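You operate a simulated robot arm through the tools that you are given. There is no shell and no other tool. Be economical: measure what you need, move in short steps, check, and stop when the job is done.

Carry out the task below with a simulated robot arm. There is one attempt and no reset: what you move stays moved.

## Task
Empty the warm jug into the green piping bag.
Fine: take it from the warming box and turn the box to 0; the bag stays in its stand with the nozzle on; stand the jug on the grey board; shut the door; leave the blue bag. Spill a teaspoon at most, drop nothing, leave nothing switched on. Set down upright: small grey jug.
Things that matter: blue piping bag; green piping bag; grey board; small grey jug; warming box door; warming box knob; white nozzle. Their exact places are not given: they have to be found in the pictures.

The check looks at the end state, three seconds after you hand in, the way a careful person would. Anything else that was tipped, shoved, dropped, spilled or broken makes it a failure.

## Robot
A 7-joint arm with a two-finger parallel gripper on a trunk, on a base that drives. Base frame: it is fixed to the floor where the robot stands at the start and does not move with it; the origin is under the middle of the robot, x ahead of it, y to its left, z up. Readings come in mm, rad, newtons and seconds.
With the tool pointing down near the work surface it reaches from about 180 to 740 mm from the robot's upright axis, wherever it stands. Its first joint turns from -2.897 to 2.897 rad. Places, roughly: blue piping bag [750, -1250, 1000]; green piping bag [500, -1250, 1000]; grey board [400, -1300, 900]; warming box door [700, 100, 600]; warming box knob [700, 100, 700]; white nozzle (5x5x6 cm) [600, -1300, 900]. Payload 1.57 kg.
The TCP is the grasp point between the finger pads, 30 mm short of the fingertips. In the tool frame z runs along the fingers and y along their closing line. The gripper opens to 110 mm. The fingers are 24 mm wide and 12 mm thick; the gripper's body (48 by 112 mm) begins 78 mm behind the TCP.
Orientation is told as [roll, pitch, yaw] about the base's x, y, z axes, in that order, counted from this pose: with the fingers straight down and closing along the base's y, the tool's x points along the base's -x, its y along +y and its z along -z.

## Interface
- The arm moves only by the tool arm_command. Its argument "commands" is a list of rows, each an object of numbers (a shift or turn left out is 0, a gripper value left out holds the last): "claw": the opening, from 0 (shut) to 1 (fully open); "dx", "dy", "dz": the shift along the base's x, y, z in units of 500 mm (1.0 is 500 mm); "rx", "ry", "rz": the turn, a rotation vector about the base's x, y, z in units of 60 degrees (1.0 is 60 degrees). In form: [{"claw": .., "dx": .., "dy": .., "dz": .., "rx": .., "ry": .., "rz": ..}, ...]. A call has 1 to 12 rows; each row is the pose to reach, as a shift and turn from the pose commanded when the call began. A call with a number of a shift or a turn outside -1 to 1 is refused whole. Rows are played at 5 a second. More than 50 mm and 0.15 rad between two rows, or a gripper value outside its range, and nothing of the call is played. A pose out of reach is approached as far as the arm can. The call stops where the force on the tool passes 50 N (or 10 N more than at its start, if that is more) or the arm is blocked; 0.2 s more then pass. The fingers move at their own pace (about 45 mm/s each) and stop on an object; they squeeze with about 43 N. The grip force told is the motor's: it shows also when the fingers shut on nothing. Time passes only in rows, and 0.2 s behind the last, so rows that repeat a pose let the fingers close. It gives the time, the measured TCP pose, the force on the tool (base axes), the opening and the grip force at its end, in the units of the frame above (readings bear some noise), with the torque about the TCP (base axes, N m) and any sound that the robot's microphone picked up.
- Cameras (640 x 400 px; columns grow to the right, rows downward): "scene" is now at [18.9, 136.2, 1340.5]; the picture's right is [-0.26, -0.96, 0.00], its down [-0.68, 0.19, -0.70] and it looks along [0.68, -0.19, -0.71] (base axes); focal length 254 px, centre (320, 200). "wrist" rides on the gripper at [70, 16, -141] in the tool frame; the picture's right is [-0.23, 0.97, 0.00], its down [-0.86, -0.20, -0.48] and it looks along [-0.47, -0.11, 0.88] (tool axes); focal length 222 px, centre (320, 200).
- snapshot(camera): a new picture of that camera. It takes no simulated time.
- move_column(by): slides the trunk up (or, below 0, down) by that many mm; the arm and the scene camera ride with it, the base frame stays. It gives what a move gives, with no picture.
- steer(legs): drives the robot by 1 to 6 legs, each [ahead, turn to the left] in mm and rad, along the robot's own axes; the way and the turn of a leg run together, so that a leg with both is an arc; at most 1500 mm and 3.142 rad a leg. The arm and the cameras ride along, it lands a little off, and it stops where it bumps. It gives what a move gives.
- pan_tilt(pan, tilt): turns the head with the scene camera to pan (to the left, within 2.705 rad either way) and tilt (down, from -0.506 to 1.204), counted from straight ahead of the robot. It gives what a move gives.
- probe_pixels(camera, pixels): for up to 12 pixels [column, row] of the newest picture of that camera ("zoom" is the newest enlarged one), the place [x, y, z] in the base frame of the surface seen there, good to about 3 mm. It takes no simulated time.
- zoom(camera, box): a new picture of the part [left, top, right, bottom] of that camera's present view, enlarged. It takes no simulated time.
- hand_in(): hands the job in; it is judged then, once.

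Work in short steps. Measure before you move; look again where a grasp or a placing could have gone wrong, and mend it. You have 80 turns and 68 pictures in all, those below and enlarged ones among them. Open the gripper and draw the arm clear of the work before you hand the job in, unless the task says otherwise; then end with one line.

The tools are called after "Emit:" as name(argument=value, ...) on one line, values as JSON. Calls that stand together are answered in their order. arm_command: Moves the arm, as the interface text tells. Its arguments: {"type":"object","properties":{"commands":{"type":"array"}},"required":["commands"]} The other tools are called the same way: move_column (by) slides the trunk up or down; steer (legs) drives the base; pan_tilt (pan, tilt) turns the head that bears the scene camera; snapshot (camera) takes a picture; probe_pixels (camera, pixels) gives the place of the surface under pixels of a picture; zoom (camera, box) takes an enlarged picture of a part of a camera's view; hand_in () hands the job in.

At the start:

```text
time: 0.0
tool_pos: [421.2, -135.4, 784.1]
tool_rot: [0.002, 0.001, -0.001]
contact_force: [-0.4, 0.2, 0.1]
moment: [0.02, -0.03, 0.02]
grip_width: 110.1
grip_force: 0.1
trunk travel left (down, up): [-275.0, 315.0]
robot x, y, heading: [-2.7, -0.7, 0.003]
head pan, tilt: [-0.265, 0.789]
```

scene: 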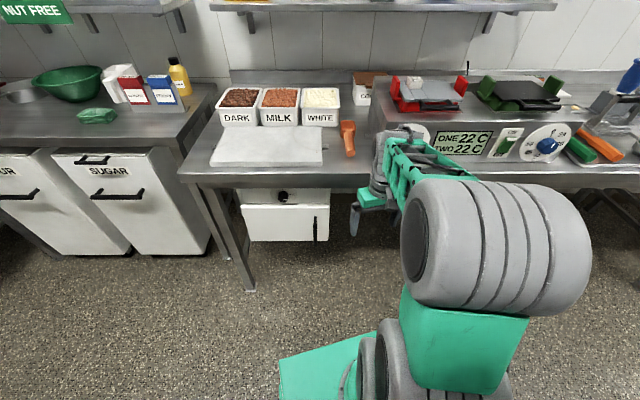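
wrist: 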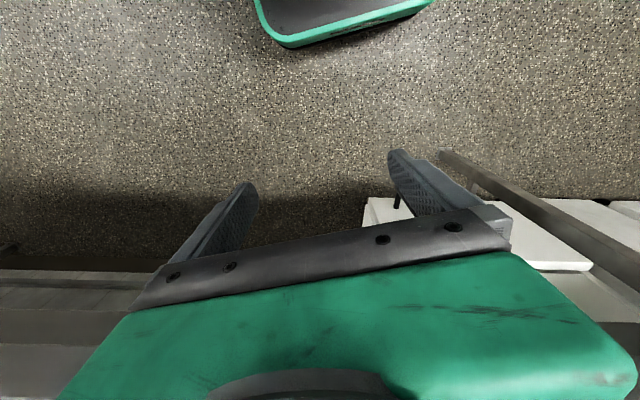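

The white box under the bench (285,215) looks like the warming box, with a knob at (283,196) and a handle at (315,228). I zoom there and measure it.

Emit:
zoom(camera="scene", box=[220, 170, 380, 270])

Emit:
probe_pixels(camera="scene", pixels=[[283, 197], [248, 207], [328, 207], [250, 238], [326, 239], [316, 222], [316, 238], [290, 172], [245, 193], [325, 195], [350, 400], [250, 280]])

```text
4.00 times, centred on (300, 220) of scene
```

zoom: 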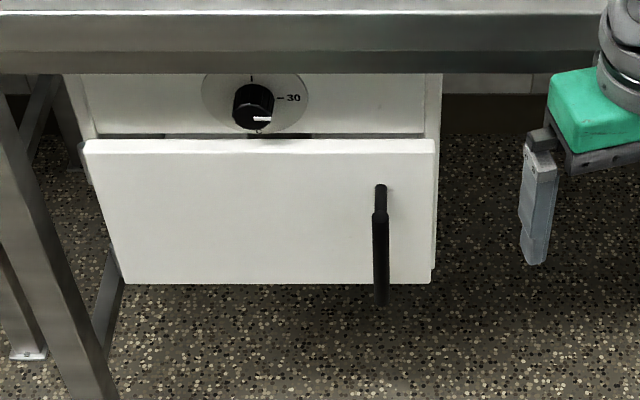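

```text
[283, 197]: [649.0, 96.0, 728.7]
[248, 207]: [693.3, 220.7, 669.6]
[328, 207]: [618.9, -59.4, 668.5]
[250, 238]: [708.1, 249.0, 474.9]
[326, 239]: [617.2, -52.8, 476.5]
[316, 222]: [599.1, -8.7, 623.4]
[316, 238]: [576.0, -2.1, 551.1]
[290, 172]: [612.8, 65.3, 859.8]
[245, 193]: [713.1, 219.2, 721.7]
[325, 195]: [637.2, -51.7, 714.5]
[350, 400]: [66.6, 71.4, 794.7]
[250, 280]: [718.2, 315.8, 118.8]
```

The box sits below the bench, its door facing me at a slant and the handle on the right. Next I pan right to find the bags.

Emit:
pan_tilt(pan=-1.2, tilt=0.5)

Emit:
snapshot(camera="scene")

```text
time: 1.2
tool_pos: [421.8, -135.3, 784.7]
tool_rot: [0.001, -0.001, -0.001]
contact_force: [0.1, 0.7, 0.7]
moment: [0.01, -0.01, 0.02]
grip_width: 110.2
grip_force: 0.1
trunk travel left (down, up): [-275.0, 315.0]
robot x, y, heading: [-0.2, 2.9, 0.003]
head pan, tilt: [-1.201, 0.499]
```

```text
64 pictures are left
```

scene: 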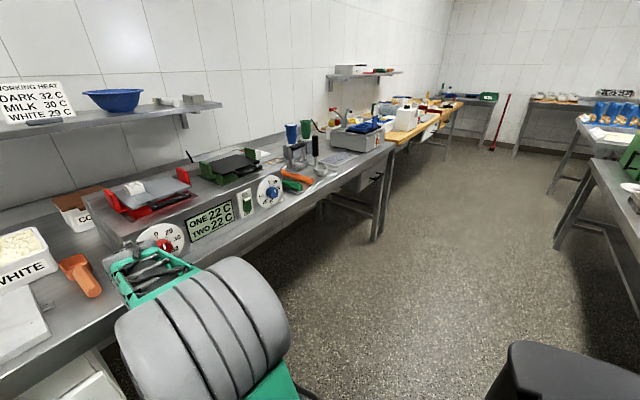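

The blue and green bags stand at about (292,132) and (306,128). I zoom and probe that area.

Emit:
zoom(camera="scene", box=[240, 100, 400, 200])

Emit:
probe_pixels(camera="scene", pixels=[[292, 128], [306, 126], [350, 157], [316, 140], [380, 165], [300, 155], [330, 172], [270, 190], [215, 225]])

```text
4.00 times, centred on (320, 150) of scene
```

zoom: 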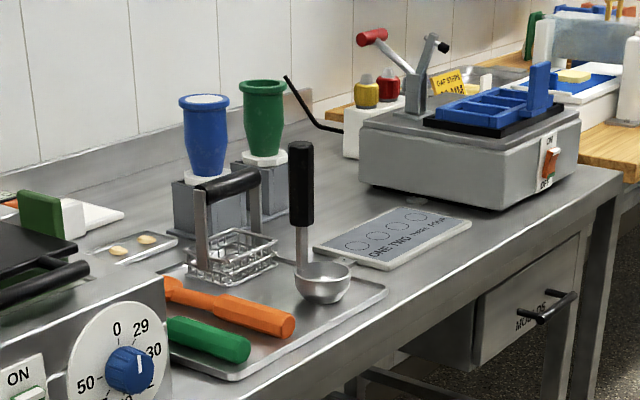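

```text
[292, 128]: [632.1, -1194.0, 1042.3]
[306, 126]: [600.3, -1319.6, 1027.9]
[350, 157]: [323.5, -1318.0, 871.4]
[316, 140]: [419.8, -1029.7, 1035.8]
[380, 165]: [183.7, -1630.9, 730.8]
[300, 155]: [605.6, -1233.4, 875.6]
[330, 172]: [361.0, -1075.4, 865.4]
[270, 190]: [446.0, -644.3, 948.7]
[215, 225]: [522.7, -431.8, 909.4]
```

The green bag's mouth is near (600,-1325), with the board in front of it. I'll deal with the box first, so I lower the trunk and look at it from a flatter angle.

Emit:
move_column(by=-220)

Emit:
pan_tilt(pan=0.0, tilt=0.6)

Emit:
snapshot(camera="scene")

```text
time: 3.5
tool_pos: [421.1, -135.9, 564.9]
tool_rot: [0.001, 0.0, 0.0]
contact_force: [0.0, 0.2, -0.2]
moment: [-0.01, 0.03, -0.01]
grip_width: 110.1
grip_force: 0.0
trunk travel left (down, up): [-55.0, 535.0]
robot x, y, heading: [2.8, -0.4, 0.001]
head pan, tilt: [-1.201, 0.499]
```

```text
time: 5.0
tool_pos: [421.4, -135.1, 564.2]
tool_rot: [0.0, 0.0, -0.001]
contact_force: [0.4, -0.5, 0.4]
moment: [-0.03, -0.02, 0.05]
grip_width: 110.2
grip_force: 0.0
trunk travel left (down, up): [-55.0, 535.0]
robot x, y, heading: [0.1, -0.9, -0.001]
head pan, tilt: [0.0, 0.6]
```

```text
62 pictures are left
```

scene: 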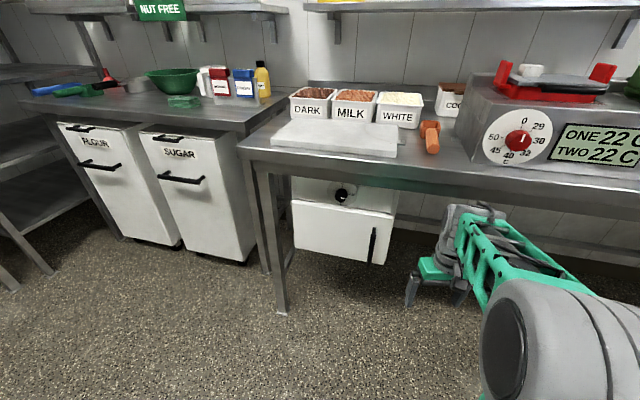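

Emit:
zoom(camera="scene", box=[260, 165, 420, 265])

Emit:
probe_pixels(camera="zoom", pixels=[[335, 118], [345, 113], [140, 150], [530, 205], [140, 320], [500, 390], [455, 262], [452, 370], [455, 315], [200, 100], [420, 110], [80, 500]])

```text
4.00 times, centred on (340, 215) of scene
```

zoom: 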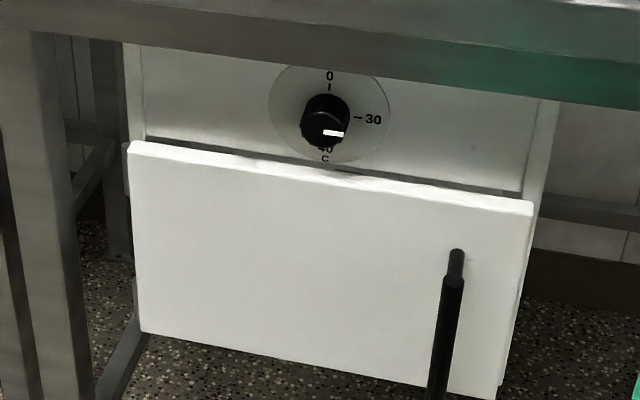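

```text
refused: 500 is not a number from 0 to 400
```

Emit:
probe_pixels(camera="zoom", pixels=[[325, 125], [334, 134], [140, 150], [525, 208], [145, 325], [490, 395], [457, 256], [452, 285], [438, 385], [200, 100], [420, 110], [280, 110]])

```text
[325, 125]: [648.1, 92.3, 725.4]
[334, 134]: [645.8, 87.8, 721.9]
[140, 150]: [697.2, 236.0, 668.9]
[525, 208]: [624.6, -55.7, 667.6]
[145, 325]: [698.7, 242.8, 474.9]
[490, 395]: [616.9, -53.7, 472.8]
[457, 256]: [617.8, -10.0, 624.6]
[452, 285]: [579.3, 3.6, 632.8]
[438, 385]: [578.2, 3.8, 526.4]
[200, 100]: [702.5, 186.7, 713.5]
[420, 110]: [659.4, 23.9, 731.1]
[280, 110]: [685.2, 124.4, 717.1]
```

The dial reads 0 at the top, 30 at the right and 40 at the bottom, and the pointer is near 30. The panel's outward normal is about (-0.967, 0.256). I start swinging the gripper to point forward, heading for a spot in front of the knob.

Emit:
arm_command(commands=[{"claw": 1, "ry": -0.14, "dx": 0.02, "dy": 0.05, "dz": 0.03}, {"ry": -0.28, "dx": 0.04, "dy": 0.1, "dz": 0.06}, {"ry": -0.42, "dx": 0.06, "dy": 0.15, "dz": 0.1}, {"ry": -0.56, "dx": 0.08, "dy": 0.2, "dz": 0.14}, {"ry": -0.7, "dx": 0.1, "dy": 0.25, "dz": 0.18}, {"ry": -0.84, "dx": 0.12, "dy": 0.3, "dz": 0.22}, {"ry": -0.98, "dx": 0.14, "dy": 0.34, "dz": 0.26}])

Emit:
arm_command(commands=[{"ry": -0.13, "dx": 0.02, "dy": 0.03}, {"ry": -0.26, "dx": 0.03, "dy": 0.06, "dz": 0.02}, {"ry": -0.39, "dx": 0.04, "dy": 0.09, "dz": 0.04}, {"ry": -0.52, "dx": 0.06, "dy": 0.13, "dz": 0.06}])

```text
time: 6.8
tool_pos: [494.6, 30.6, 669.5]
tool_rot: [-0.027, -0.972, 0.009]
contact_force: [0.7, 0.1, 0.0]
moment: [0.0, 0.03, 0.04]
grip_width: 109.9
grip_force: 0.2
trunk travel left (down, up): [-55.0, 535.0]
robot x, y, heading: [2.1, -0.7, 0.004]
head pan, tilt: [0.0, 0.6]
stopped in row 7: the arm was blocked; the commanded pose is now the measured one
```

```text
time: 7.8
tool_pos: [522.0, 97.6, 704.6]
tool_rot: [-0.068, -1.532, 0.057]
contact_force: [-0.1, -0.2, -0.1]
moment: [-0.01, 0.0, 0.01]
grip_width: 110.1
grip_force: 0.0
trunk travel left (down, up): [-55.0, 535.0]
robot x, y, heading: [-0.0, 0.9, 0.0]
head pan, tilt: [0.0, 0.6]
```

Emit:
arm_command(commands=[{"rz": -0.12, "ry": -0.02, "dx": 0.02, "dy": 0.02, "dz": 0.02}, {"rz": -0.238, "ry": -0.037, "dx": 0.04, "dy": 0.04, "dz": 0.04}, {"rz": -0.238, "ry": -0.037, "dx": 0.04, "dy": 0.04, "dz": 0.04}])

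Emit:
snapshot(camera="wrist")

Emit:
snapshot(camera="scene")

```text
time: 8.6
tool_pos: [541.1, 118.1, 724.4]
tool_rot: [0.664, -1.567, -0.929]
contact_force: [0.4, 0.1, -0.4]
moment: [-0.02, 0.03, -0.02]
grip_width: 110.1
grip_force: 0.0
trunk travel left (down, up): [-55.0, 535.0]
robot x, y, heading: [1.8, -1.2, -0.0]
head pan, tilt: [0.0, 0.6]
```

```text
60 pictures are left
```

wrist: 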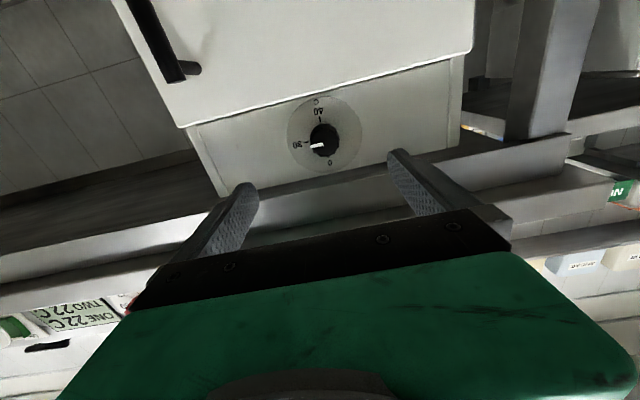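

```text
59 pictures are left
```

scene: 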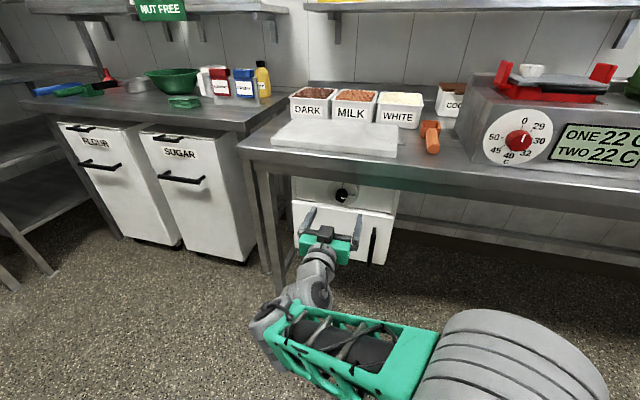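

The wrist camera sees the dial upside down at (325,142). I zoom in and measure the knob.

Emit:
zoom(camera="wrist", box=[270, 85, 382, 185])

Emit:
probe_pixels(camera="wrist", pixels=[[317, 145], [323, 140], [330, 140], [292, 135], [358, 135], [325, 103], [318, 163], [314, 140], [328, 147], [350, 125]])

```text
4.00 times, centred on (326, 135) of wrist
```

zoom: 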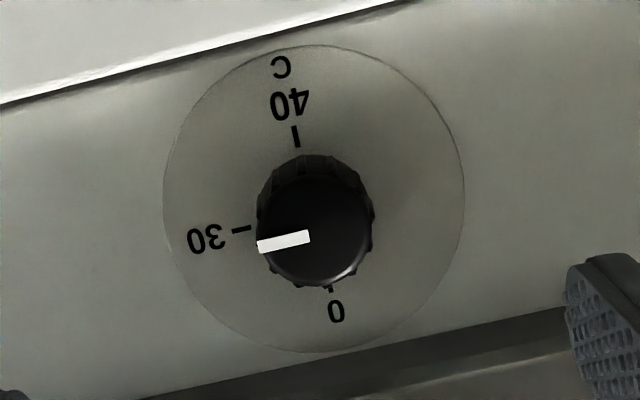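

```text
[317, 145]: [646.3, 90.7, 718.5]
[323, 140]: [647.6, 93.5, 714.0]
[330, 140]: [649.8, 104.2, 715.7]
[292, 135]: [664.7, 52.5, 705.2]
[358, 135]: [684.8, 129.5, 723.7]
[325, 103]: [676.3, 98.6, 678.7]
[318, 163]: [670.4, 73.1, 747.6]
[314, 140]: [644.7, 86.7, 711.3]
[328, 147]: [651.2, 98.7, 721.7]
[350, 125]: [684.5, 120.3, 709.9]
```

Emit:
probe_pixels(camera="zoom", pixels=[[170, 200], [458, 195], [318, 52], [310, 345], [318, 230], [318, 240], [272, 232], [362, 225], [315, 200], [315, 265]])

```text
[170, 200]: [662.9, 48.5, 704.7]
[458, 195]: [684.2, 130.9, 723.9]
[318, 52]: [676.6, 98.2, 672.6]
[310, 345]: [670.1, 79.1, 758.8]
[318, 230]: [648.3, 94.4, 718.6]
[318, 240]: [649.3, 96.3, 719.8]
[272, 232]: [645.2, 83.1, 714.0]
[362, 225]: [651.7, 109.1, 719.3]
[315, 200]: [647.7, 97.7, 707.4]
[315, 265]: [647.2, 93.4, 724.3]
```

The dial's centre is about (673.5, 89, 715), with the knob face 27 mm out and the pointer on 30. It needs a quarter turn anticlockwise. I pre-twist clockwise by 0.8 rad, narrow the claw and line up.

Emit:
arm_command(commands=[{"claw": 0.47, "rx": 0.125, "ry": -0.033}, {"rx": 0.25, "ry": -0.066}, {"rx": 0.375, "ry": -0.099}, {"rx": 0.5, "ry": -0.132, "dx": 0.005}, {"rx": 0.625, "ry": -0.165, "dx": 0.01, "dy": 0.005, "dz": -0.01}, {"rx": 0.739, "ry": -0.196, "dx": 0.012, "dy": 0.008, "dz": -0.019}, {"rx": 0.739, "ry": -0.196, "dx": 0.012, "dy": 0.008, "dz": -0.019}])

Emit:
snapshot(camera="wrist")

```text
time: 10.2
tool_pos: [547.6, 120.2, 715.7]
tool_rot: [1.564, -0.766, -1.827]
contact_force: [-0.3, -0.5, -0.2]
moment: [-0.01, 0.0, 0.04]
grip_width: 52.0
grip_force: 0.1
trunk travel left (down, up): [-55.0, 535.0]
robot x, y, heading: [-6.1, 0.6, -0.001]
head pan, tilt: [0.0, 0.6]
```

```text
57 pictures are left
```

wrist: 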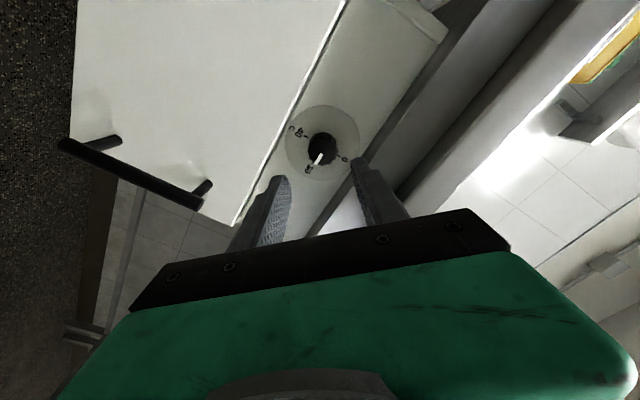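

The pose is good. I move in along the axis and close on the knob.

Emit:
arm_command(commands=[{"dx": 0.06, "dy": -0.014}, {"dx": 0.12, "dy": -0.029}, {"dx": 0.182, "dy": -0.0436}, {"dx": 0.182, "dy": -0.0436, "claw": 0.1}, {"dx": 0.182, "dy": -0.0436, "claw": 0.1}, {"dx": 0.182, "dy": -0.0436, "claw": 0.1}, {"dx": 0.182, "dy": -0.0436, "claw": 0.1}])

Emit:
snapshot(camera="wrist")

```text
time: 11.8
tool_pos: [639.7, 98.1, 715.5]
tool_rot: [1.564, -0.767, -1.824]
contact_force: [6.0, 1.8, 2.3]
moment: [-0.01, 0.03, 0.19]
grip_width: 35.1
grip_force: 41.4
trunk travel left (down, up): [-55.0, 535.0]
robot x, y, heading: [-0.9, -0.8, -0.002]
head pan, tilt: [0.0, 0.6]
```

```text
56 pictures are left
```

wrist: 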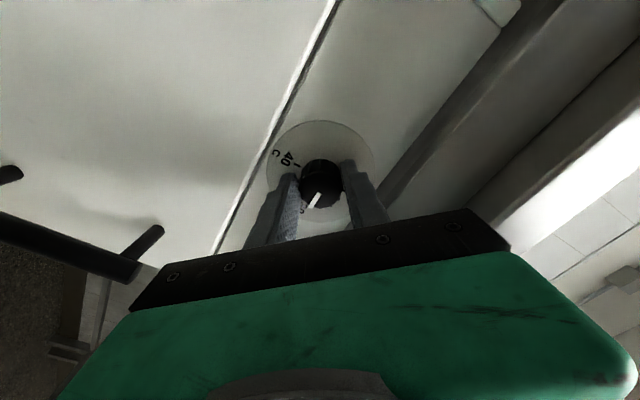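

It is held, with a width of 35 mm. I turn it anticlockwise in two parts.

Emit:
arm_command(commands=[{"rx": -0.119, "ry": 0.0314}, {"rx": -0.237, "ry": 0.0629}, {"rx": -0.356, "ry": 0.0943}, {"rx": -0.475, "ry": 0.1257}, {"rx": -0.594, "ry": 0.1571}, {"rx": -0.712, "ry": 0.1886}, {"rx": -0.831, "ry": 0.22}])

Emit:
arm_command(commands=[{"rx": -0.124, "ry": 0.0328}, {"rx": -0.248, "ry": 0.0656}, {"rx": -0.371, "ry": 0.0984}, {"rx": -0.495, "ry": 0.1312}, {"rx": -0.619, "ry": 0.164}, {"rx": -0.619, "ry": 0.164}])

Emit:
snapshot(camera="wrist")

```text
time: 13.3
tool_pos: [639.0, 96.8, 715.4]
tool_rot: [-1.539, -1.47, 1.27]
contact_force: [26.0, -17.6, 6.4]
moment: [0.02, 0.05, -0.28]
grip_width: 35.1
grip_force: 42.2
trunk travel left (down, up): [-55.0, 535.0]
robot x, y, heading: [2.8, 1.6, -0.001]
head pan, tilt: [0.0, 0.6]
```

```text
time: 14.8
tool_pos: [638.8, 95.1, 716.5]
tool_rot: [-1.571, -0.801, 1.302]
contact_force: [19.4, -32.5, 10.8]
moment: [0.09, -0.22, -0.71]
grip_width: 35.2
grip_force: 42.4
trunk travel left (down, up): [-55.0, 535.0]
robot x, y, heading: [0.9, -0.4, -0.006]
head pan, tilt: [0.0, 0.6]
```

```text
55 pictures are left
```

wrist: 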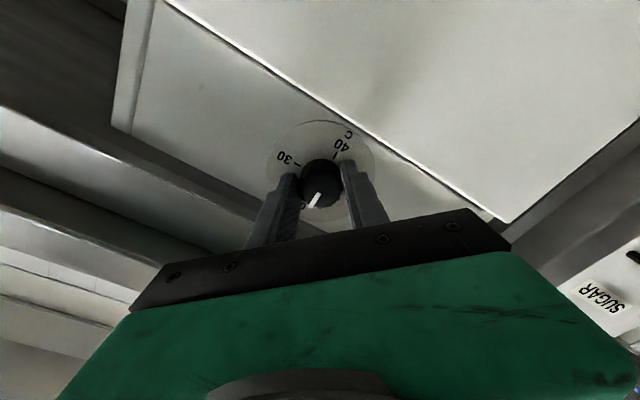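

The pointer now points at 0. I release, back out along the axis and check.

Emit:
arm_command(commands=[{"claw": 0.47}, {"claw": 0.47}, {"claw": 0.47, "dx": -0.06, "dy": 0.014}, {"dx": -0.13, "dy": 0.034}, {"dx": -0.2, "dy": 0.055}])

Emit:
zoom(camera="wrist", box=[240, 75, 400, 175])

```text
time: 15.9
tool_pos: [538.5, 126.9, 712.4]
tool_rot: [-1.572, -0.8, 1.307]
contact_force: [0.2, 0.0, -0.7]
moment: [0.0, 0.0, 0.0]
grip_width: 51.5
grip_force: 0.1
trunk travel left (down, up): [-55.0, 535.0]
robot x, y, heading: [2.4, 0.6, -0.0]
head pan, tilt: [0.0, 0.6]
```

```text
4.00 times, centred on (320, 125) of wrist
```

zoom: 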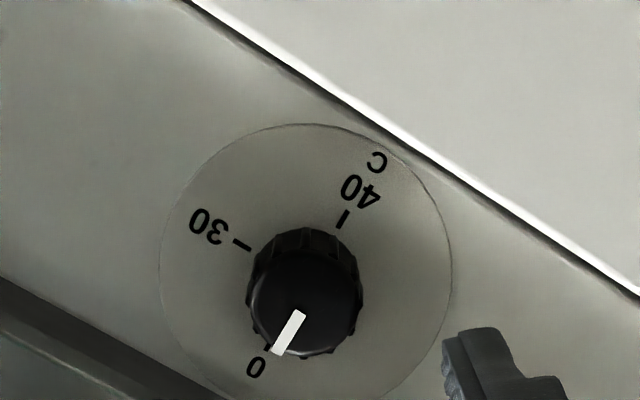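

The pointer is in line with 0. Next comes the door: I level the fingers and line up with the vertical bar handle at about (581, 2, 580).

Emit:
arm_command(commands=[{"claw": 0.55, "dx": -0.05, "dy": -0.0, "rx": 0.125, "ry": -0.033}, {"dx": -0.088, "dy": -0.05, "dz": -0.05, "rx": 0.25, "ry": -0.066}, {"dx": -0.088, "dy": -0.1, "dz": -0.1, "rx": 0.375, "ry": -0.099}, {"dx": -0.088, "dy": -0.15, "dz": -0.16, "rx": 0.5, "ry": -0.132}, {"dx": -0.088, "dy": -0.19, "dz": -0.22, "rx": 0.625, "ry": -0.165}, {"dx": -0.088, "dy": -0.204, "dz": -0.254, "rx": 0.749, "ry": -0.198}, {"dx": -0.088, "dy": -0.204, "dz": -0.254, "rx": 0.749, "ry": -0.198}])

Emit:
snapshot(camera="wrist")

```text
time: 17.6
tool_pos: [494.0, 22.3, 587.8]
tool_rot: [1.485, -1.526, -1.747]
contact_force: [0.4, -1.5, -0.4]
moment: [0.02, 0.04, 0.0]
grip_width: 60.6
grip_force: 0.0
trunk travel left (down, up): [-55.0, 535.0]
robot x, y, heading: [-1.2, 1.1, 0.002]
head pan, tilt: [0.0, 0.6]
```

```text
53 pictures are left
```

wrist: 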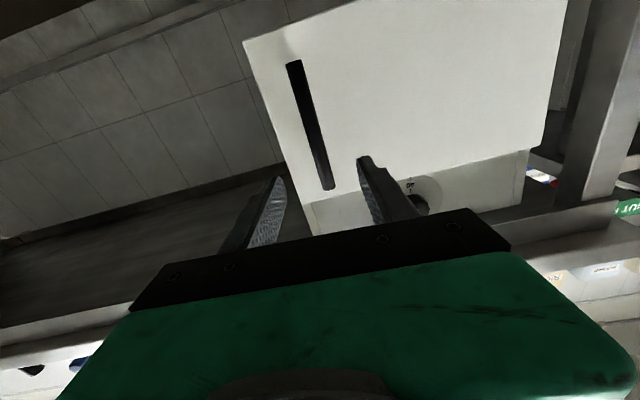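

Emit:
probe_pixels(camera="wrist", pixels=[[296, 70], [308, 110], [318, 150], [326, 182], [255, 60], [545, 100], [330, 100], [310, 210]])

```text
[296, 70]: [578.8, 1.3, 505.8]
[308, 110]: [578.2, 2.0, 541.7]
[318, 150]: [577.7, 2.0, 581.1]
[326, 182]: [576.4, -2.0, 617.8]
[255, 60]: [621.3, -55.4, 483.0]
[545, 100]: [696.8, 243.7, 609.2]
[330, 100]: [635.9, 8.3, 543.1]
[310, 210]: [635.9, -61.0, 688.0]
```

The bar runs from z 500 to 620 at about (584, 0). I move in and grip it.

Emit:
arm_command(commands=[{"dx": 0.06, "dy": -0.015, "dz": -0.01}, {"dx": 0.12, "dy": -0.03, "dz": -0.016}, {"dx": 0.178, "dy": -0.044, "dz": -0.016}, {"dx": 0.178, "dy": -0.044, "dz": -0.016, "claw": 0}, {"dx": 0.178, "dy": -0.044, "dz": -0.016, "claw": 0}, {"dx": 0.178, "dy": -0.044, "dz": -0.016, "claw": 0}, {"dx": 0.178, "dy": -0.044, "dz": -0.016, "claw": 0}, {"dx": 0.178, "dy": -0.044, "dz": -0.016, "claw": 0}])

```text
time: 19.4
tool_pos: [583.0, -2.1, 579.8]
tool_rot: [1.448, -1.531, -1.714]
contact_force: [-13.4, -28.2, 4.3]
moment: [-0.78, 0.19, -0.12]
grip_width: 16.3
grip_force: 31.7
trunk travel left (down, up): [-55.0, 535.0]
robot x, y, heading: [-0.1, -7.2, -0.003]
head pan, tilt: [0.0, 0.6]
```

It is gripped. I pull along the hinge arc, assuming the hinge is near (705, 240), and do the first 30° now.

Emit:
arm_command(commands=[{"dx": -0.042, "dy": 0.023, "rz": -0.06}, {"dx": -0.0804, "dy": 0.0496, "rz": -0.12}, {"dx": -0.1508, "dy": 0.1126, "rz": -0.24}, {"dx": -0.2094, "dy": 0.1868, "rz": -0.36}])

```text
time: 20.1
tool_pos: [532.8, 31.2, 579.0]
tool_rot: [1.484, -1.532, -1.912]
contact_force: [-4.1, -5.6, 4.7]
moment: [-0.95, -0.12, 0.17]
grip_width: 16.5
grip_force: 31.5
out of reach, approached as far as the arm can: row 3
trunk travel left (down, up): [-55.0, 535.0]
robot x, y, heading: [-2.8, 1.6, -0.003]
head pan, tilt: [0.0, 0.6]
stopped in row 3: the force on the tool passed its limit at 53 N (the readings are from after the stop); the commanded pose is now the measured one
```

The arm got too folded to follow the arc, and the door is about 12° open. I open the fingers fully and back the base off 230 mm for more room.

Emit:
arm_command(commands=[{"claw": 1}, {"claw": 1}, {"claw": 1}, {"claw": 1}, {"claw": 1}, {"claw": 1}])

Emit:
steer(legs=[[-230, 0]])

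Emit:
snapshot(camera="wrist")

Emit:
snapshot(camera="scene")

```text
time: 21.4
tool_pos: [533.7, 32.8, 577.3]
tool_rot: [1.437, -1.531, -1.864]
contact_force: [0.6, -0.3, 0.4]
moment: [-0.02, 0.0, 0.0]
grip_width: 109.9
grip_force: 0.1
trunk travel left (down, up): [-55.0, 535.0]
robot x, y, heading: [-0.4, -4.3, -0.003]
head pan, tilt: [0.0, 0.6]
```

```text
time: 23.2
tool_pos: [298.7, 30.9, 578.1]
tool_rot: [1.438, -1.53, -1.87]
contact_force: [0.1, 0.7, 0.5]
moment: [0.01, -0.03, 0.0]
grip_width: 110.0
grip_force: 0.0
trunk travel left (down, up): [-55.0, 535.0]
robot x, y, heading: [-235.6, 1.2, -0.002]
head pan, tilt: [0.0, 0.6]
```

```text
52 pictures are left
```

wrist: 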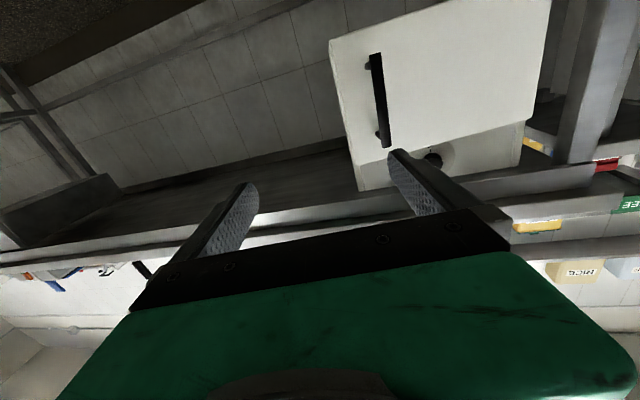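

```text
51 pictures are left
```

scene: 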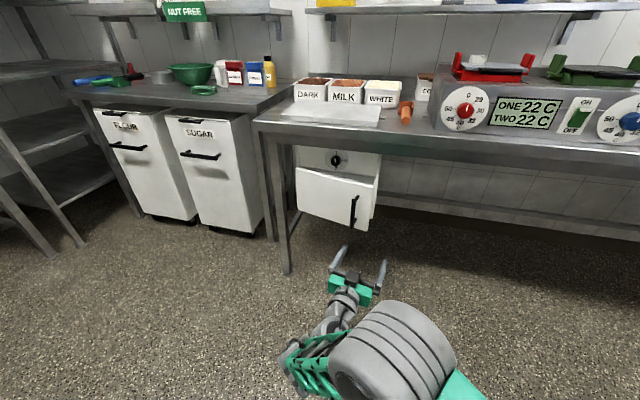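

Emit:
probe_pixels(camera="scene", pixels=[[354, 210], [355, 200], [372, 195], [367, 228], [299, 172], [302, 208], [375, 184], [300, 185], [340, 200]])

Emit:
zoom(camera="scene", box=[280, 140, 400, 240])

```text
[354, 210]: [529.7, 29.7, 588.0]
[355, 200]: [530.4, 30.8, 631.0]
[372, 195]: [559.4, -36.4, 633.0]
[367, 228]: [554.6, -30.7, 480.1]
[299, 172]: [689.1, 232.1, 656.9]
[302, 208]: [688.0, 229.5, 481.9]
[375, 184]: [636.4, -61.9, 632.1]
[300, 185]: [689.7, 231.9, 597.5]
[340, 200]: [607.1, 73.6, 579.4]
```

```text
4.00 times, centred on (340, 190) of scene
```

zoom: 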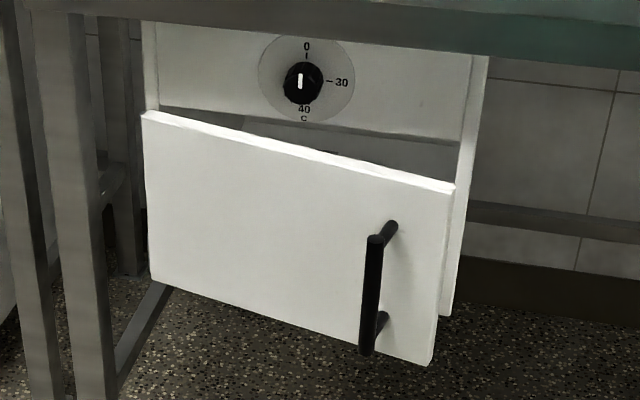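

Only the right edge has swung out and the hinge is on the left, as expected. I regrip the bar at about (537, 27) with the extra reach.

Emit:
arm_command(commands=[{"dx": 0.09, "dy": 0.02}, {"dx": 0.18, "dy": 0.04}, {"dx": 0.27, "dy": 0.06}, {"dx": 0.35, "dy": 0.05}, {"dx": 0.42, "dy": 0.02}, {"dx": 0.475, "dy": -0.006}, {"dx": 0.475, "dy": -0.006, "claw": 0}, {"dx": 0.475, "dy": -0.006, "claw": 0}, {"dx": 0.475, "dy": -0.006, "claw": 0}, {"dx": 0.475, "dy": -0.006, "claw": 0}, {"dx": 0.475, "dy": -0.006, "claw": 0}, {"dx": 0.475, "dy": -0.006, "claw": 0}])

```text
time: 25.8
tool_pos: [535.0, 29.4, 578.5]
tool_rot: [1.439, -1.531, -1.87]
contact_force: [1.7, 1.7, 1.2]
moment: [-0.26, 0.28, -0.01]
grip_width: 16.5
grip_force: 18.6
trunk travel left (down, up): [-55.0, 535.0]
robot x, y, heading: [-232.7, -5.5, -0.003]
head pan, tilt: [0.0, 0.6]
```

Emit:
arm_command(commands=[{"dx": -0.0704, "dy": 0.0646, "rz": -0.0833}, {"dx": -0.1282, "dy": 0.1404, "rz": -0.1667}, {"dx": -0.1722, "dy": 0.2252, "rz": -0.25}, {"dx": -0.2008, "dy": 0.3162, "rz": -0.333}])

```text
time: 26.7
tool_pos: [449.2, 143.8, 571.7]
tool_rot: [-2.237, -1.56, 1.556]
contact_force: [-5.7, -2.3, 1.4]
moment: [0.47, -0.36, -0.07]
grip_width: 15.4
grip_force: 31.7
out of reach, approached as far as the arm can: row 4
trunk travel left (down, up): [-55.0, 535.0]
robot x, y, heading: [-233.0, 2.9, -0.008]
head pan, tilt: [0.0, 0.6]
stopped in row 4: the force on the tool passed its limit at 104 N (the readings are from after the stop); the commanded pose is now the measured one
```

The door is about 42° open and the wrist has reached its limit. I release, back off and go around to the inside of the door edge, so I can push it open from there.

Emit:
arm_command(commands=[{"claw": 1}, {"claw": 1}, {"claw": 1}, {"claw": 1}, {"claw": 1}, {"dx": -0.07, "dy": 0.055}, {"dx": -0.14, "dy": 0.1}, {"dx": -0.18, "dy": 0.08, "rz": 0.1}])

Emit:
snapshot(camera="scene")

```text
time: 28.5
tool_pos: [388.8, 180.5, 567.1]
tool_rot: [-1.548, -1.563, 0.983]
contact_force: [0.1, -0.3, 0.0]
moment: [-0.02, -0.01, 0.02]
grip_width: 110.1
grip_force: 0.1
out of reach, approached as far as the arm can: row 6, 7, 8
trunk travel left (down, up): [-55.0, 535.0]
robot x, y, heading: [-232.8, 2.3, -0.0]
head pan, tilt: [0.0, 0.6]
```

```text
49 pictures are left
```

scene: 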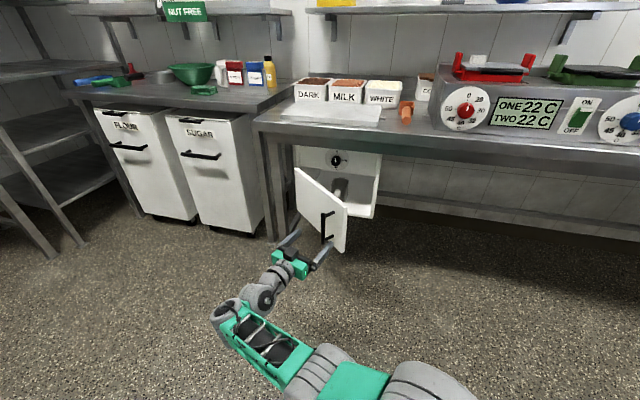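

Emit:
arm_command(commands=[{"claw": 0.3, "dx": -0.04, "dy": -0.06, "rz": 0.09}, {"dx": -0.05, "dy": -0.13, "rz": 0.18}, {"dx": -0.05, "dy": -0.2, "rz": 0.27}, {"dx": -0.05, "dy": -0.27, "rz": 0.36}, {"dx": -0.05, "dy": -0.34, "rz": 0.45}, {"dx": -0.05, "dy": -0.42, "rz": 0.54}, {"dx": -0.05, "dy": -0.42, "rz": 0.54, "claw": 0}])

Emit:
snapshot(camera="scene")

```text
time: 30.1
tool_pos: [361.9, -25.8, 569.2]
tool_rot: [-2.145, -1.558, 2.135]
contact_force: [0.0, 0.1, 0.8]
moment: [-0.01, 0.01, -0.06]
grip_width: 0.1
grip_force: 0.1
trunk travel left (down, up): [-55.0, 535.0]
robot x, y, heading: [-234.6, -1.1, -0.003]
head pan, tilt: [0.0, 0.6]
```

```text
48 pictures are left
```

scene: 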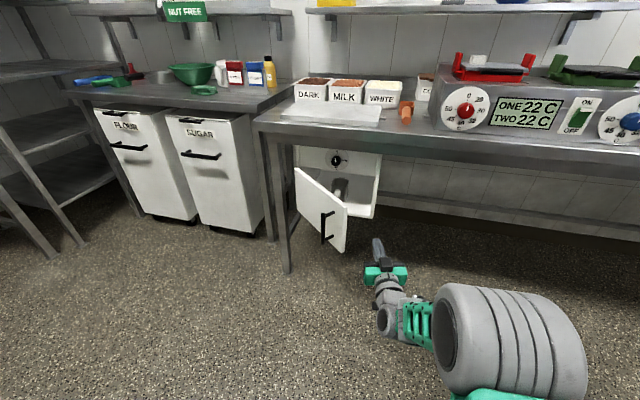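

Emit:
zoom(camera="scene", box=[285, 140, 397, 260])

Emit:
probe_pixels(camera="scene", pixels=[[345, 215], [343, 248], [320, 190], [298, 175], [339, 188], [340, 196], [360, 195], [328, 225], [348, 185]])

```text
3.33 times, centred on (341, 200) of scene
```

zoom: 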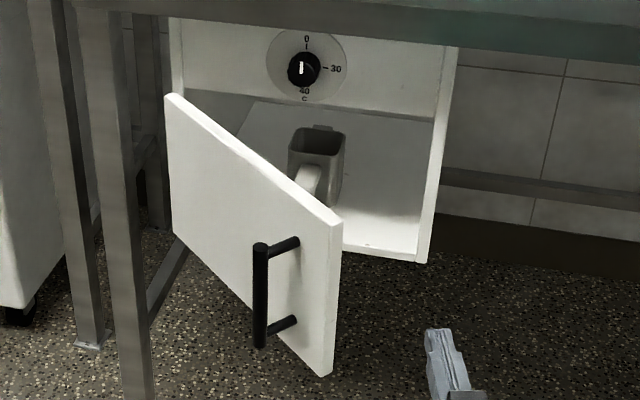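

```text
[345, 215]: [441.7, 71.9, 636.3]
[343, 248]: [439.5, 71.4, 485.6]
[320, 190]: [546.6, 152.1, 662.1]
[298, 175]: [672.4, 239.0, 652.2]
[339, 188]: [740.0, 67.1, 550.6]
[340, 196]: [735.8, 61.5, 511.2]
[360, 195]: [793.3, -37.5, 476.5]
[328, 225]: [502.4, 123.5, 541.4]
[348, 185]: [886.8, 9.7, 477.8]
```

The jug is inside, with its handle toward the door. I slide the closed fingers inside the free edge at (440, 72) and sweep left.

Emit:
arm_command(commands=[{"dx": 0.08, "dy": 0.0}, {"dx": 0.16, "dy": 0.0}, {"dx": 0.25, "dy": 0.03}, {"dx": 0.25, "dy": 0.1}, {"dx": 0.25, "dy": 0.17}, {"dx": 0.24, "dy": 0.25}, {"dx": 0.22, "dy": 0.33}, {"dx": 0.2, "dy": 0.41}, {"dx": 0.18, "dy": 0.49}, {"dx": 0.16, "dy": 0.57}, {"dx": 0.16, "dy": 0.64}])

Emit:
snapshot(camera="scene")

```text
time: 32.5
tool_pos: [443.6, 295.2, 569.7]
tool_rot: [-2.112, -1.561, 2.103]
contact_force: [-0.4, 0.4, 2.1]
moment: [0.01, 0.02, 0.01]
grip_width: 0.0
grip_force: 21.7
trunk travel left (down, up): [-55.0, 535.0]
robot x, y, heading: [-233.1, -0.0, -0.004]
head pan, tilt: [0.0, 0.6]
```

```text
46 pictures are left
```

scene: 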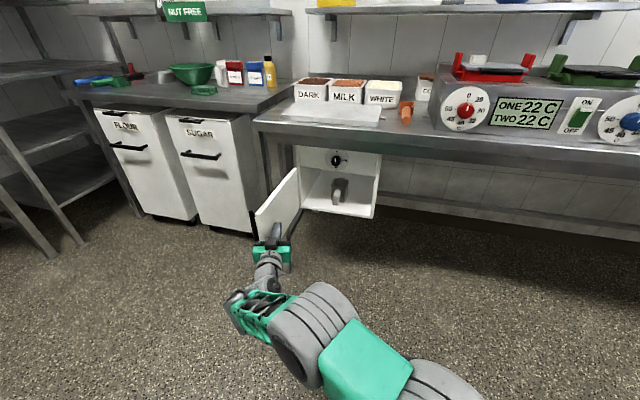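

The door is about 90° open. I nudge it a little more, then look at the jug.

Emit:
arm_command(commands=[{"dy": 0.05}, {"dy": 0.1}, {"dy": 0.03, "dx": -0.02}, {"dy": -0.06, "dx": -0.05}, {"dy": -0.15, "dx": -0.09}, {"dy": -0.24, "dx": -0.13}])

Emit:
zoom(camera="scene", box=[280, 140, 400, 240])

```text
time: 33.9
tool_pos: [376.5, 173.0, 568.1]
tool_rot: [-2.153, -1.561, 2.144]
contact_force: [1.1, -0.3, -0.8]
moment: [-0.02, -0.04, 0.01]
grip_width: 0.0
grip_force: 21.5
trunk travel left (down, up): [-55.0, 535.0]
robot x, y, heading: [-233.6, -2.5, -0.005]
head pan, tilt: [0.0, 0.6]
```

```text
4.00 times, centred on (340, 190) of scene
```

zoom: 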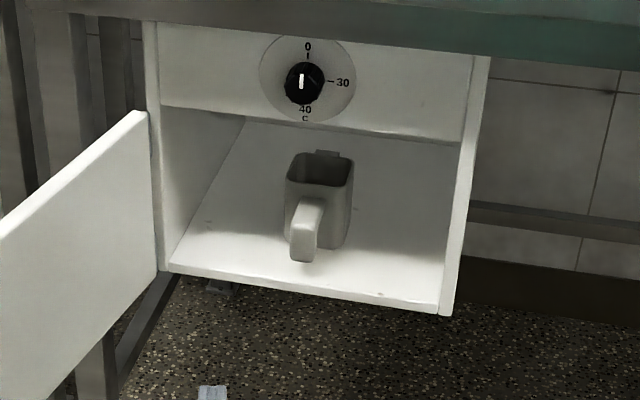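

Emit:
probe_pixels(camera="zoom", pixels=[[287, 172], [352, 172], [289, 185], [345, 192], [320, 156], [312, 205], [303, 245], [303, 225], [293, 225], [290, 225], [345, 235], [350, 200]])

Emit:
probe_pixels(camera="zoom", pixels=[[304, 260], [295, 260], [314, 258], [322, 215], [330, 215], [335, 244], [190, 265], [430, 302], [320, 175], [330, 178], [325, 184], [300, 184]])

```text
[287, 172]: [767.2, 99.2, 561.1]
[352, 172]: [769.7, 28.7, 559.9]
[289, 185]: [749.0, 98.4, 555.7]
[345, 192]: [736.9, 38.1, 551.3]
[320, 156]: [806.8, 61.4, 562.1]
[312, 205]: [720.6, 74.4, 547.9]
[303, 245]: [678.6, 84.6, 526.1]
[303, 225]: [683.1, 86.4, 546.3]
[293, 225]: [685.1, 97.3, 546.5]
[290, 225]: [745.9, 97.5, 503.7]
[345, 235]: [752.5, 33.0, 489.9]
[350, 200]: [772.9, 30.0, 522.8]
```

```text
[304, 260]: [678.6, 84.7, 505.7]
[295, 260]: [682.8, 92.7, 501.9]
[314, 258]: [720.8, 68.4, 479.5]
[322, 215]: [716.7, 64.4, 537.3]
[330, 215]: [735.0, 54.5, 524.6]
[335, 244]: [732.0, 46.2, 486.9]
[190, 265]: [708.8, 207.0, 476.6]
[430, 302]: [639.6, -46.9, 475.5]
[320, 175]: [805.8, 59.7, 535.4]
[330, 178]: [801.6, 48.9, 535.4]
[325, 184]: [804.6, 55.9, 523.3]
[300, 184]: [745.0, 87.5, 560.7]
```

The jug body is about 68 mm square, z 476–561, centred near (773, 61), with its handle end at (679, 85) and its spout at the back. I'll grip it across the body from the front with the handle between the fingers. First I drive 150 mm forward.

Emit:
steer(legs=[[150, 0]])

Emit:
arm_command(commands=[{"claw": 1, "dz": -0.02, "dy": -0.02, "rz": -0.08}, {"dx": 0.0, "dy": -0.06, "dz": -0.06, "rz": -0.16}, {"dx": 0.02, "dy": -0.1, "dz": -0.09, "rz": -0.239}, {"dx": 0.02, "dy": -0.1, "dz": -0.096, "rz": -0.239}, {"dx": 0.02, "dy": -0.1, "dz": -0.096, "rz": -0.239}])

Emit:
snapshot(camera="wrist")

Emit:
snapshot(camera="scene")

```text
time: 35.3
tool_pos: [526.2, 175.3, 567.7]
tool_rot: [-2.091, -1.559, 2.086]
contact_force: [0.4, 0.4, -0.1]
moment: [0.0, 0.02, 0.02]
grip_width: 0.0
grip_force: 21.5
trunk travel left (down, up): [-55.0, 535.0]
robot x, y, heading: [-81.3, -1.6, -0.006]
head pan, tilt: [0.0, 0.6]
```

```text
time: 36.5
tool_pos: [536.5, 126.6, 519.1]
tool_rot: [-2.102, -1.561, 1.845]
contact_force: [-0.1, 0.3, -0.3]
moment: [0.05, 0.02, 0.02]
grip_width: 103.9
grip_force: 0.1
trunk travel left (down, up): [-55.0, 535.0]
robot x, y, heading: [-82.3, -2.0, -0.003]
head pan, tilt: [0.0, 0.6]
```

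```text
44 pictures are left
```

wrist: 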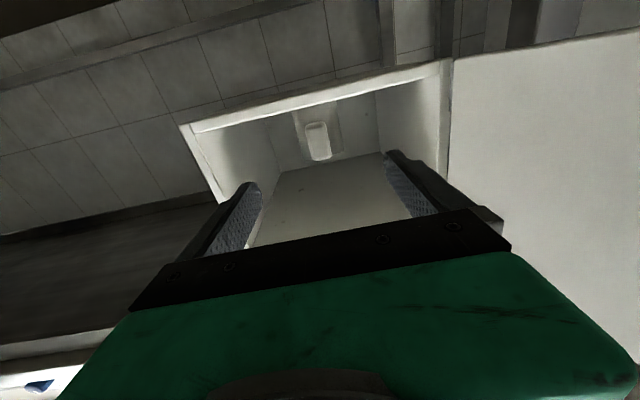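

```text
43 pictures are left
```

scene: 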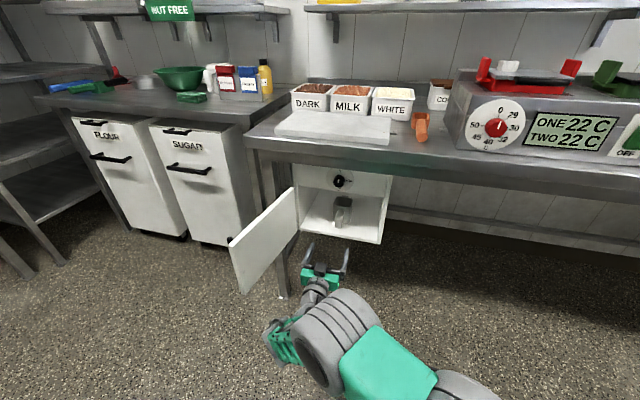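

Emit:
probe_pixels(camera="wrist", pixels=[[307, 140], [318, 130], [318, 145], [328, 140], [318, 155], [297, 125], [340, 130]])

Emit:
arm_command(commands=[{"dx": 0.085, "dy": -0.0235}, {"dx": 0.17, "dy": -0.047}, {"dx": 0.25, "dy": -0.07}, {"dx": 0.32, "dy": -0.0885}, {"dx": 0.37, "dy": -0.1025}, {"dx": 0.37, "dy": -0.1025}])

Emit:
snapshot(camera="wrist")

```text
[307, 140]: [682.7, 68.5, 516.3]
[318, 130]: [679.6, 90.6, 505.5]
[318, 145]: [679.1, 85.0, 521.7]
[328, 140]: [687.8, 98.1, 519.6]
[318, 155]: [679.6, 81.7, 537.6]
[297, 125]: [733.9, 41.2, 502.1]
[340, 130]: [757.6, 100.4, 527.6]
```

```text
time: 37.9
tool_pos: [722.8, 74.7, 518.6]
tool_rot: [-2.112, -1.561, 1.853]
contact_force: [-0.3, -1.1, -0.1]
moment: [0.0, -0.01, 0.01]
grip_width: 110.2
grip_force: 0.1
trunk travel left (down, up): [-55.0, 535.0]
robot x, y, heading: [-86.4, 2.5, -0.005]
head pan, tilt: [0.0, 0.6]
```

```text
42 pictures are left
```

wrist: 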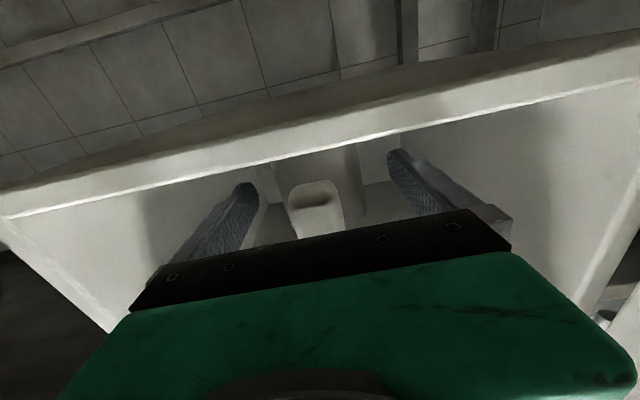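

The handle sits between the fingers. I go the last 25 mm and close on the body.

Emit:
arm_command(commands=[{"dx": 0.0485, "dy": -0.0135}, {"dx": 0.0485, "dy": -0.0135}, {"claw": 0.2, "dx": 0.0485, "dy": -0.0135}, {"dx": 0.0485, "dy": -0.0135}, {"dx": 0.0485, "dy": -0.0135}, {"dx": 0.0485, "dy": -0.0135}, {"dx": 0.0485, "dy": -0.0135}])

Emit:
snapshot(camera="wrist")

```text
time: 39.5
tool_pos: [747.4, 69.0, 518.8]
tool_rot: [-2.099, -1.561, 1.841]
contact_force: [0.1, -1.2, 0.6]
moment: [0.09, -0.05, -0.02]
grip_width: 69.7
grip_force: 37.9
trunk travel left (down, up): [-55.0, 535.0]
robot x, y, heading: [-83.7, 3.5, -0.003]
head pan, tilt: [0.0, 0.6]
```

```text
41 pictures are left
```

wrist: 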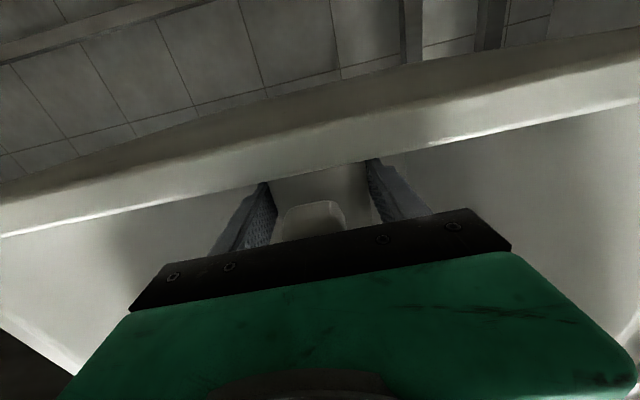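

Gripped at 69.7 mm. I lift 30 mm and draw it straight out, gently.

Emit:
arm_command(commands=[{"dz": 0.02}, {"dz": 0.05}, {"dz": 0.06}, {"dz": 0.06, "dx": -0.04, "dy": 0.0106}, {"dz": 0.06, "dx": -0.09, "dy": 0.0238}, {"dz": 0.06, "dx": -0.14, "dy": 0.037}, {"dz": 0.06, "dx": -0.19, "dy": 0.05}, {"dz": 0.06, "dx": -0.24, "dy": 0.0635}, {"dz": 0.06, "dx": -0.29, "dy": 0.077}, {"dz": 0.06, "dx": -0.34, "dy": 0.09}, {"dz": 0.06, "dx": -0.38, "dy": 0.1}])

Emit:
snapshot(camera="scene")

```text
time: 41.9
tool_pos: [557.0, 118.0, 548.8]
tool_rot: [-2.074, -1.56, 1.817]
contact_force: [0.2, 0.6, -3.6]
moment: [0.01, -0.01, 0.0]
grip_width: 69.6
grip_force: 43.0
trunk travel left (down, up): [-55.0, 535.0]
robot x, y, heading: [-79.7, 3.8, -0.002]
head pan, tilt: [0.0, 0.6]
```

```text
40 pictures are left
```

scene: 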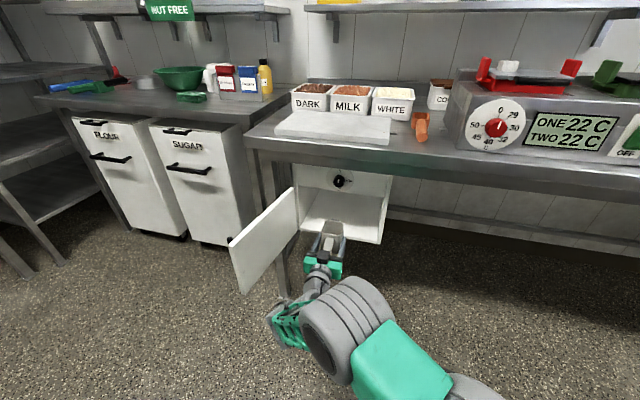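

The jug is out and level, weighing about 3.6 N. I back away 300 mm, then raise the trunk and look toward the bags.

Emit:
steer(legs=[[-300, 0]])

Emit:
move_column(by=520)

Emit:
pan_tilt(pan=-1.3, tilt=0.6)

Emit:
snapshot(camera="scene")

```text
time: 43.9
tool_pos: [249.3, 116.5, 572.8]
tool_rot: [3.099, -1.515, 2.93]
contact_force: [0.9, -0.6, -4.3]
moment: [-0.02, -0.08, -0.01]
grip_width: 69.8
grip_force: 43.0
trunk travel left (down, up): [-55.0, 535.0]
robot x, y, heading: [-365.1, 1.3, -0.007]
head pan, tilt: [0.0, 0.6]
stopped in leg 1: the robot was blocked; the commanded pose is now the measured one
```

```text
refused: 520 is not a number from -400 to 400
```

```text
time: 45.3
tool_pos: [247.7, 116.3, 573.0]
tool_rot: [3.09, -1.515, 2.935]
contact_force: [-0.3, -0.1, -2.8]
moment: [-0.03, 0.01, -0.02]
grip_width: 69.6
grip_force: 43.0
trunk travel left (down, up): [-55.0, 535.0]
robot x, y, heading: [-365.6, -0.3, -0.005]
head pan, tilt: [-1.3, 0.6]
```

```text
39 pictures are left
```

scene: 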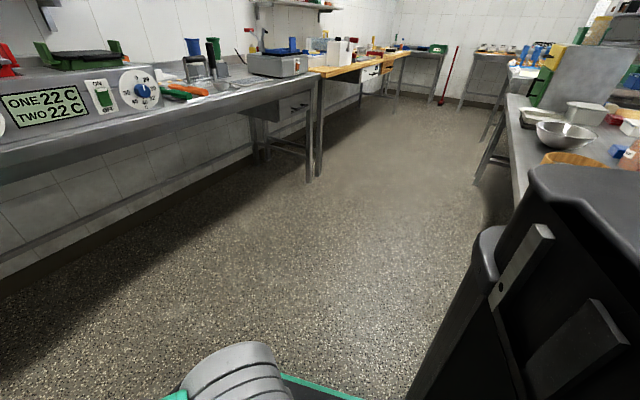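

The backward drive was blocked near the end and the arm shifted a little. I probe the black object at the right and look behind.

Emit:
probe_pixels(camera="scene", pixels=[[560, 180], [600, 250], [490, 240], [430, 380], [540, 250], [545, 135], [300, 390], [540, 120], [315, 75], [310, 180], [285, 90], [390, 300]])

Emit:
pan_tilt(pan=-2.3, tilt=0.6)

Emit:
snapshot(camera="scene")

Emit:
pan_tilt(pan=0.3, tilt=0.8)

Emit:
snapshot(camera="scene")

```text
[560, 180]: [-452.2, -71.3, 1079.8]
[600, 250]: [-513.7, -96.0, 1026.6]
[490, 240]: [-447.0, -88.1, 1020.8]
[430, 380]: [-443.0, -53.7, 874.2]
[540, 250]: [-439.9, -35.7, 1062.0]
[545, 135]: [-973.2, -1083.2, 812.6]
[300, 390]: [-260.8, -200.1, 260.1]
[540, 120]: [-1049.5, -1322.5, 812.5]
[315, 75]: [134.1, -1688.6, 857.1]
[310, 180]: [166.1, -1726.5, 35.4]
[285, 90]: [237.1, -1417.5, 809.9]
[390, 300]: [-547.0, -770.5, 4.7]
```

```text
time: 46.6
tool_pos: [247.7, 115.9, 573.5]
tool_rot: [3.089, -1.516, 2.937]
contact_force: [-0.2, 0.5, -2.8]
moment: [0.0, 0.03, 0.01]
grip_width: 69.9
grip_force: 43.1
trunk travel left (down, up): [-55.0, 535.0]
robot x, y, heading: [-367.8, -2.1, -0.012]
head pan, tilt: [-2.3, 0.6]
```

```text
38 pictures are left
```

scene: 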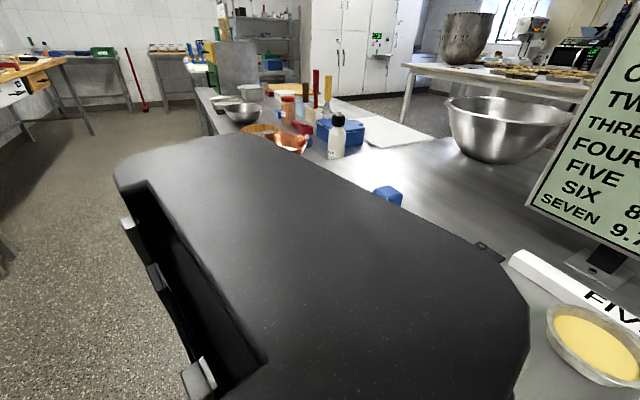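

```text
time: 48.9
tool_pos: [248.0, 115.2, 573.7]
tool_rot: [3.09, -1.514, 2.936]
contact_force: [-0.1, 0.2, -2.4]
moment: [0.0, 0.03, -0.01]
grip_width: 69.4
grip_force: 43.0
trunk travel left (down, up): [-55.0, 535.0]
robot x, y, heading: [-369.7, 1.5, -0.01]
head pan, tilt: [0.3, 0.799]
```

```text
37 pictures are left
```

scene: 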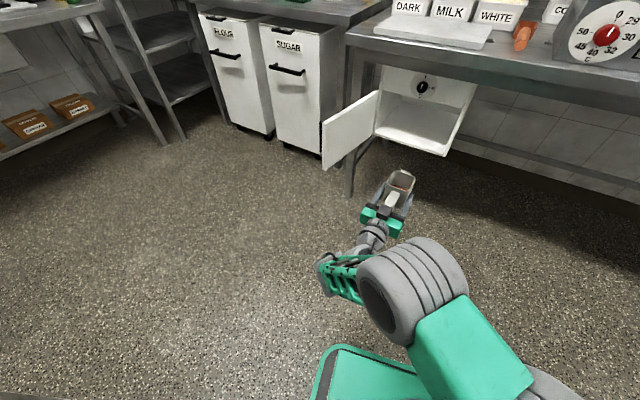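

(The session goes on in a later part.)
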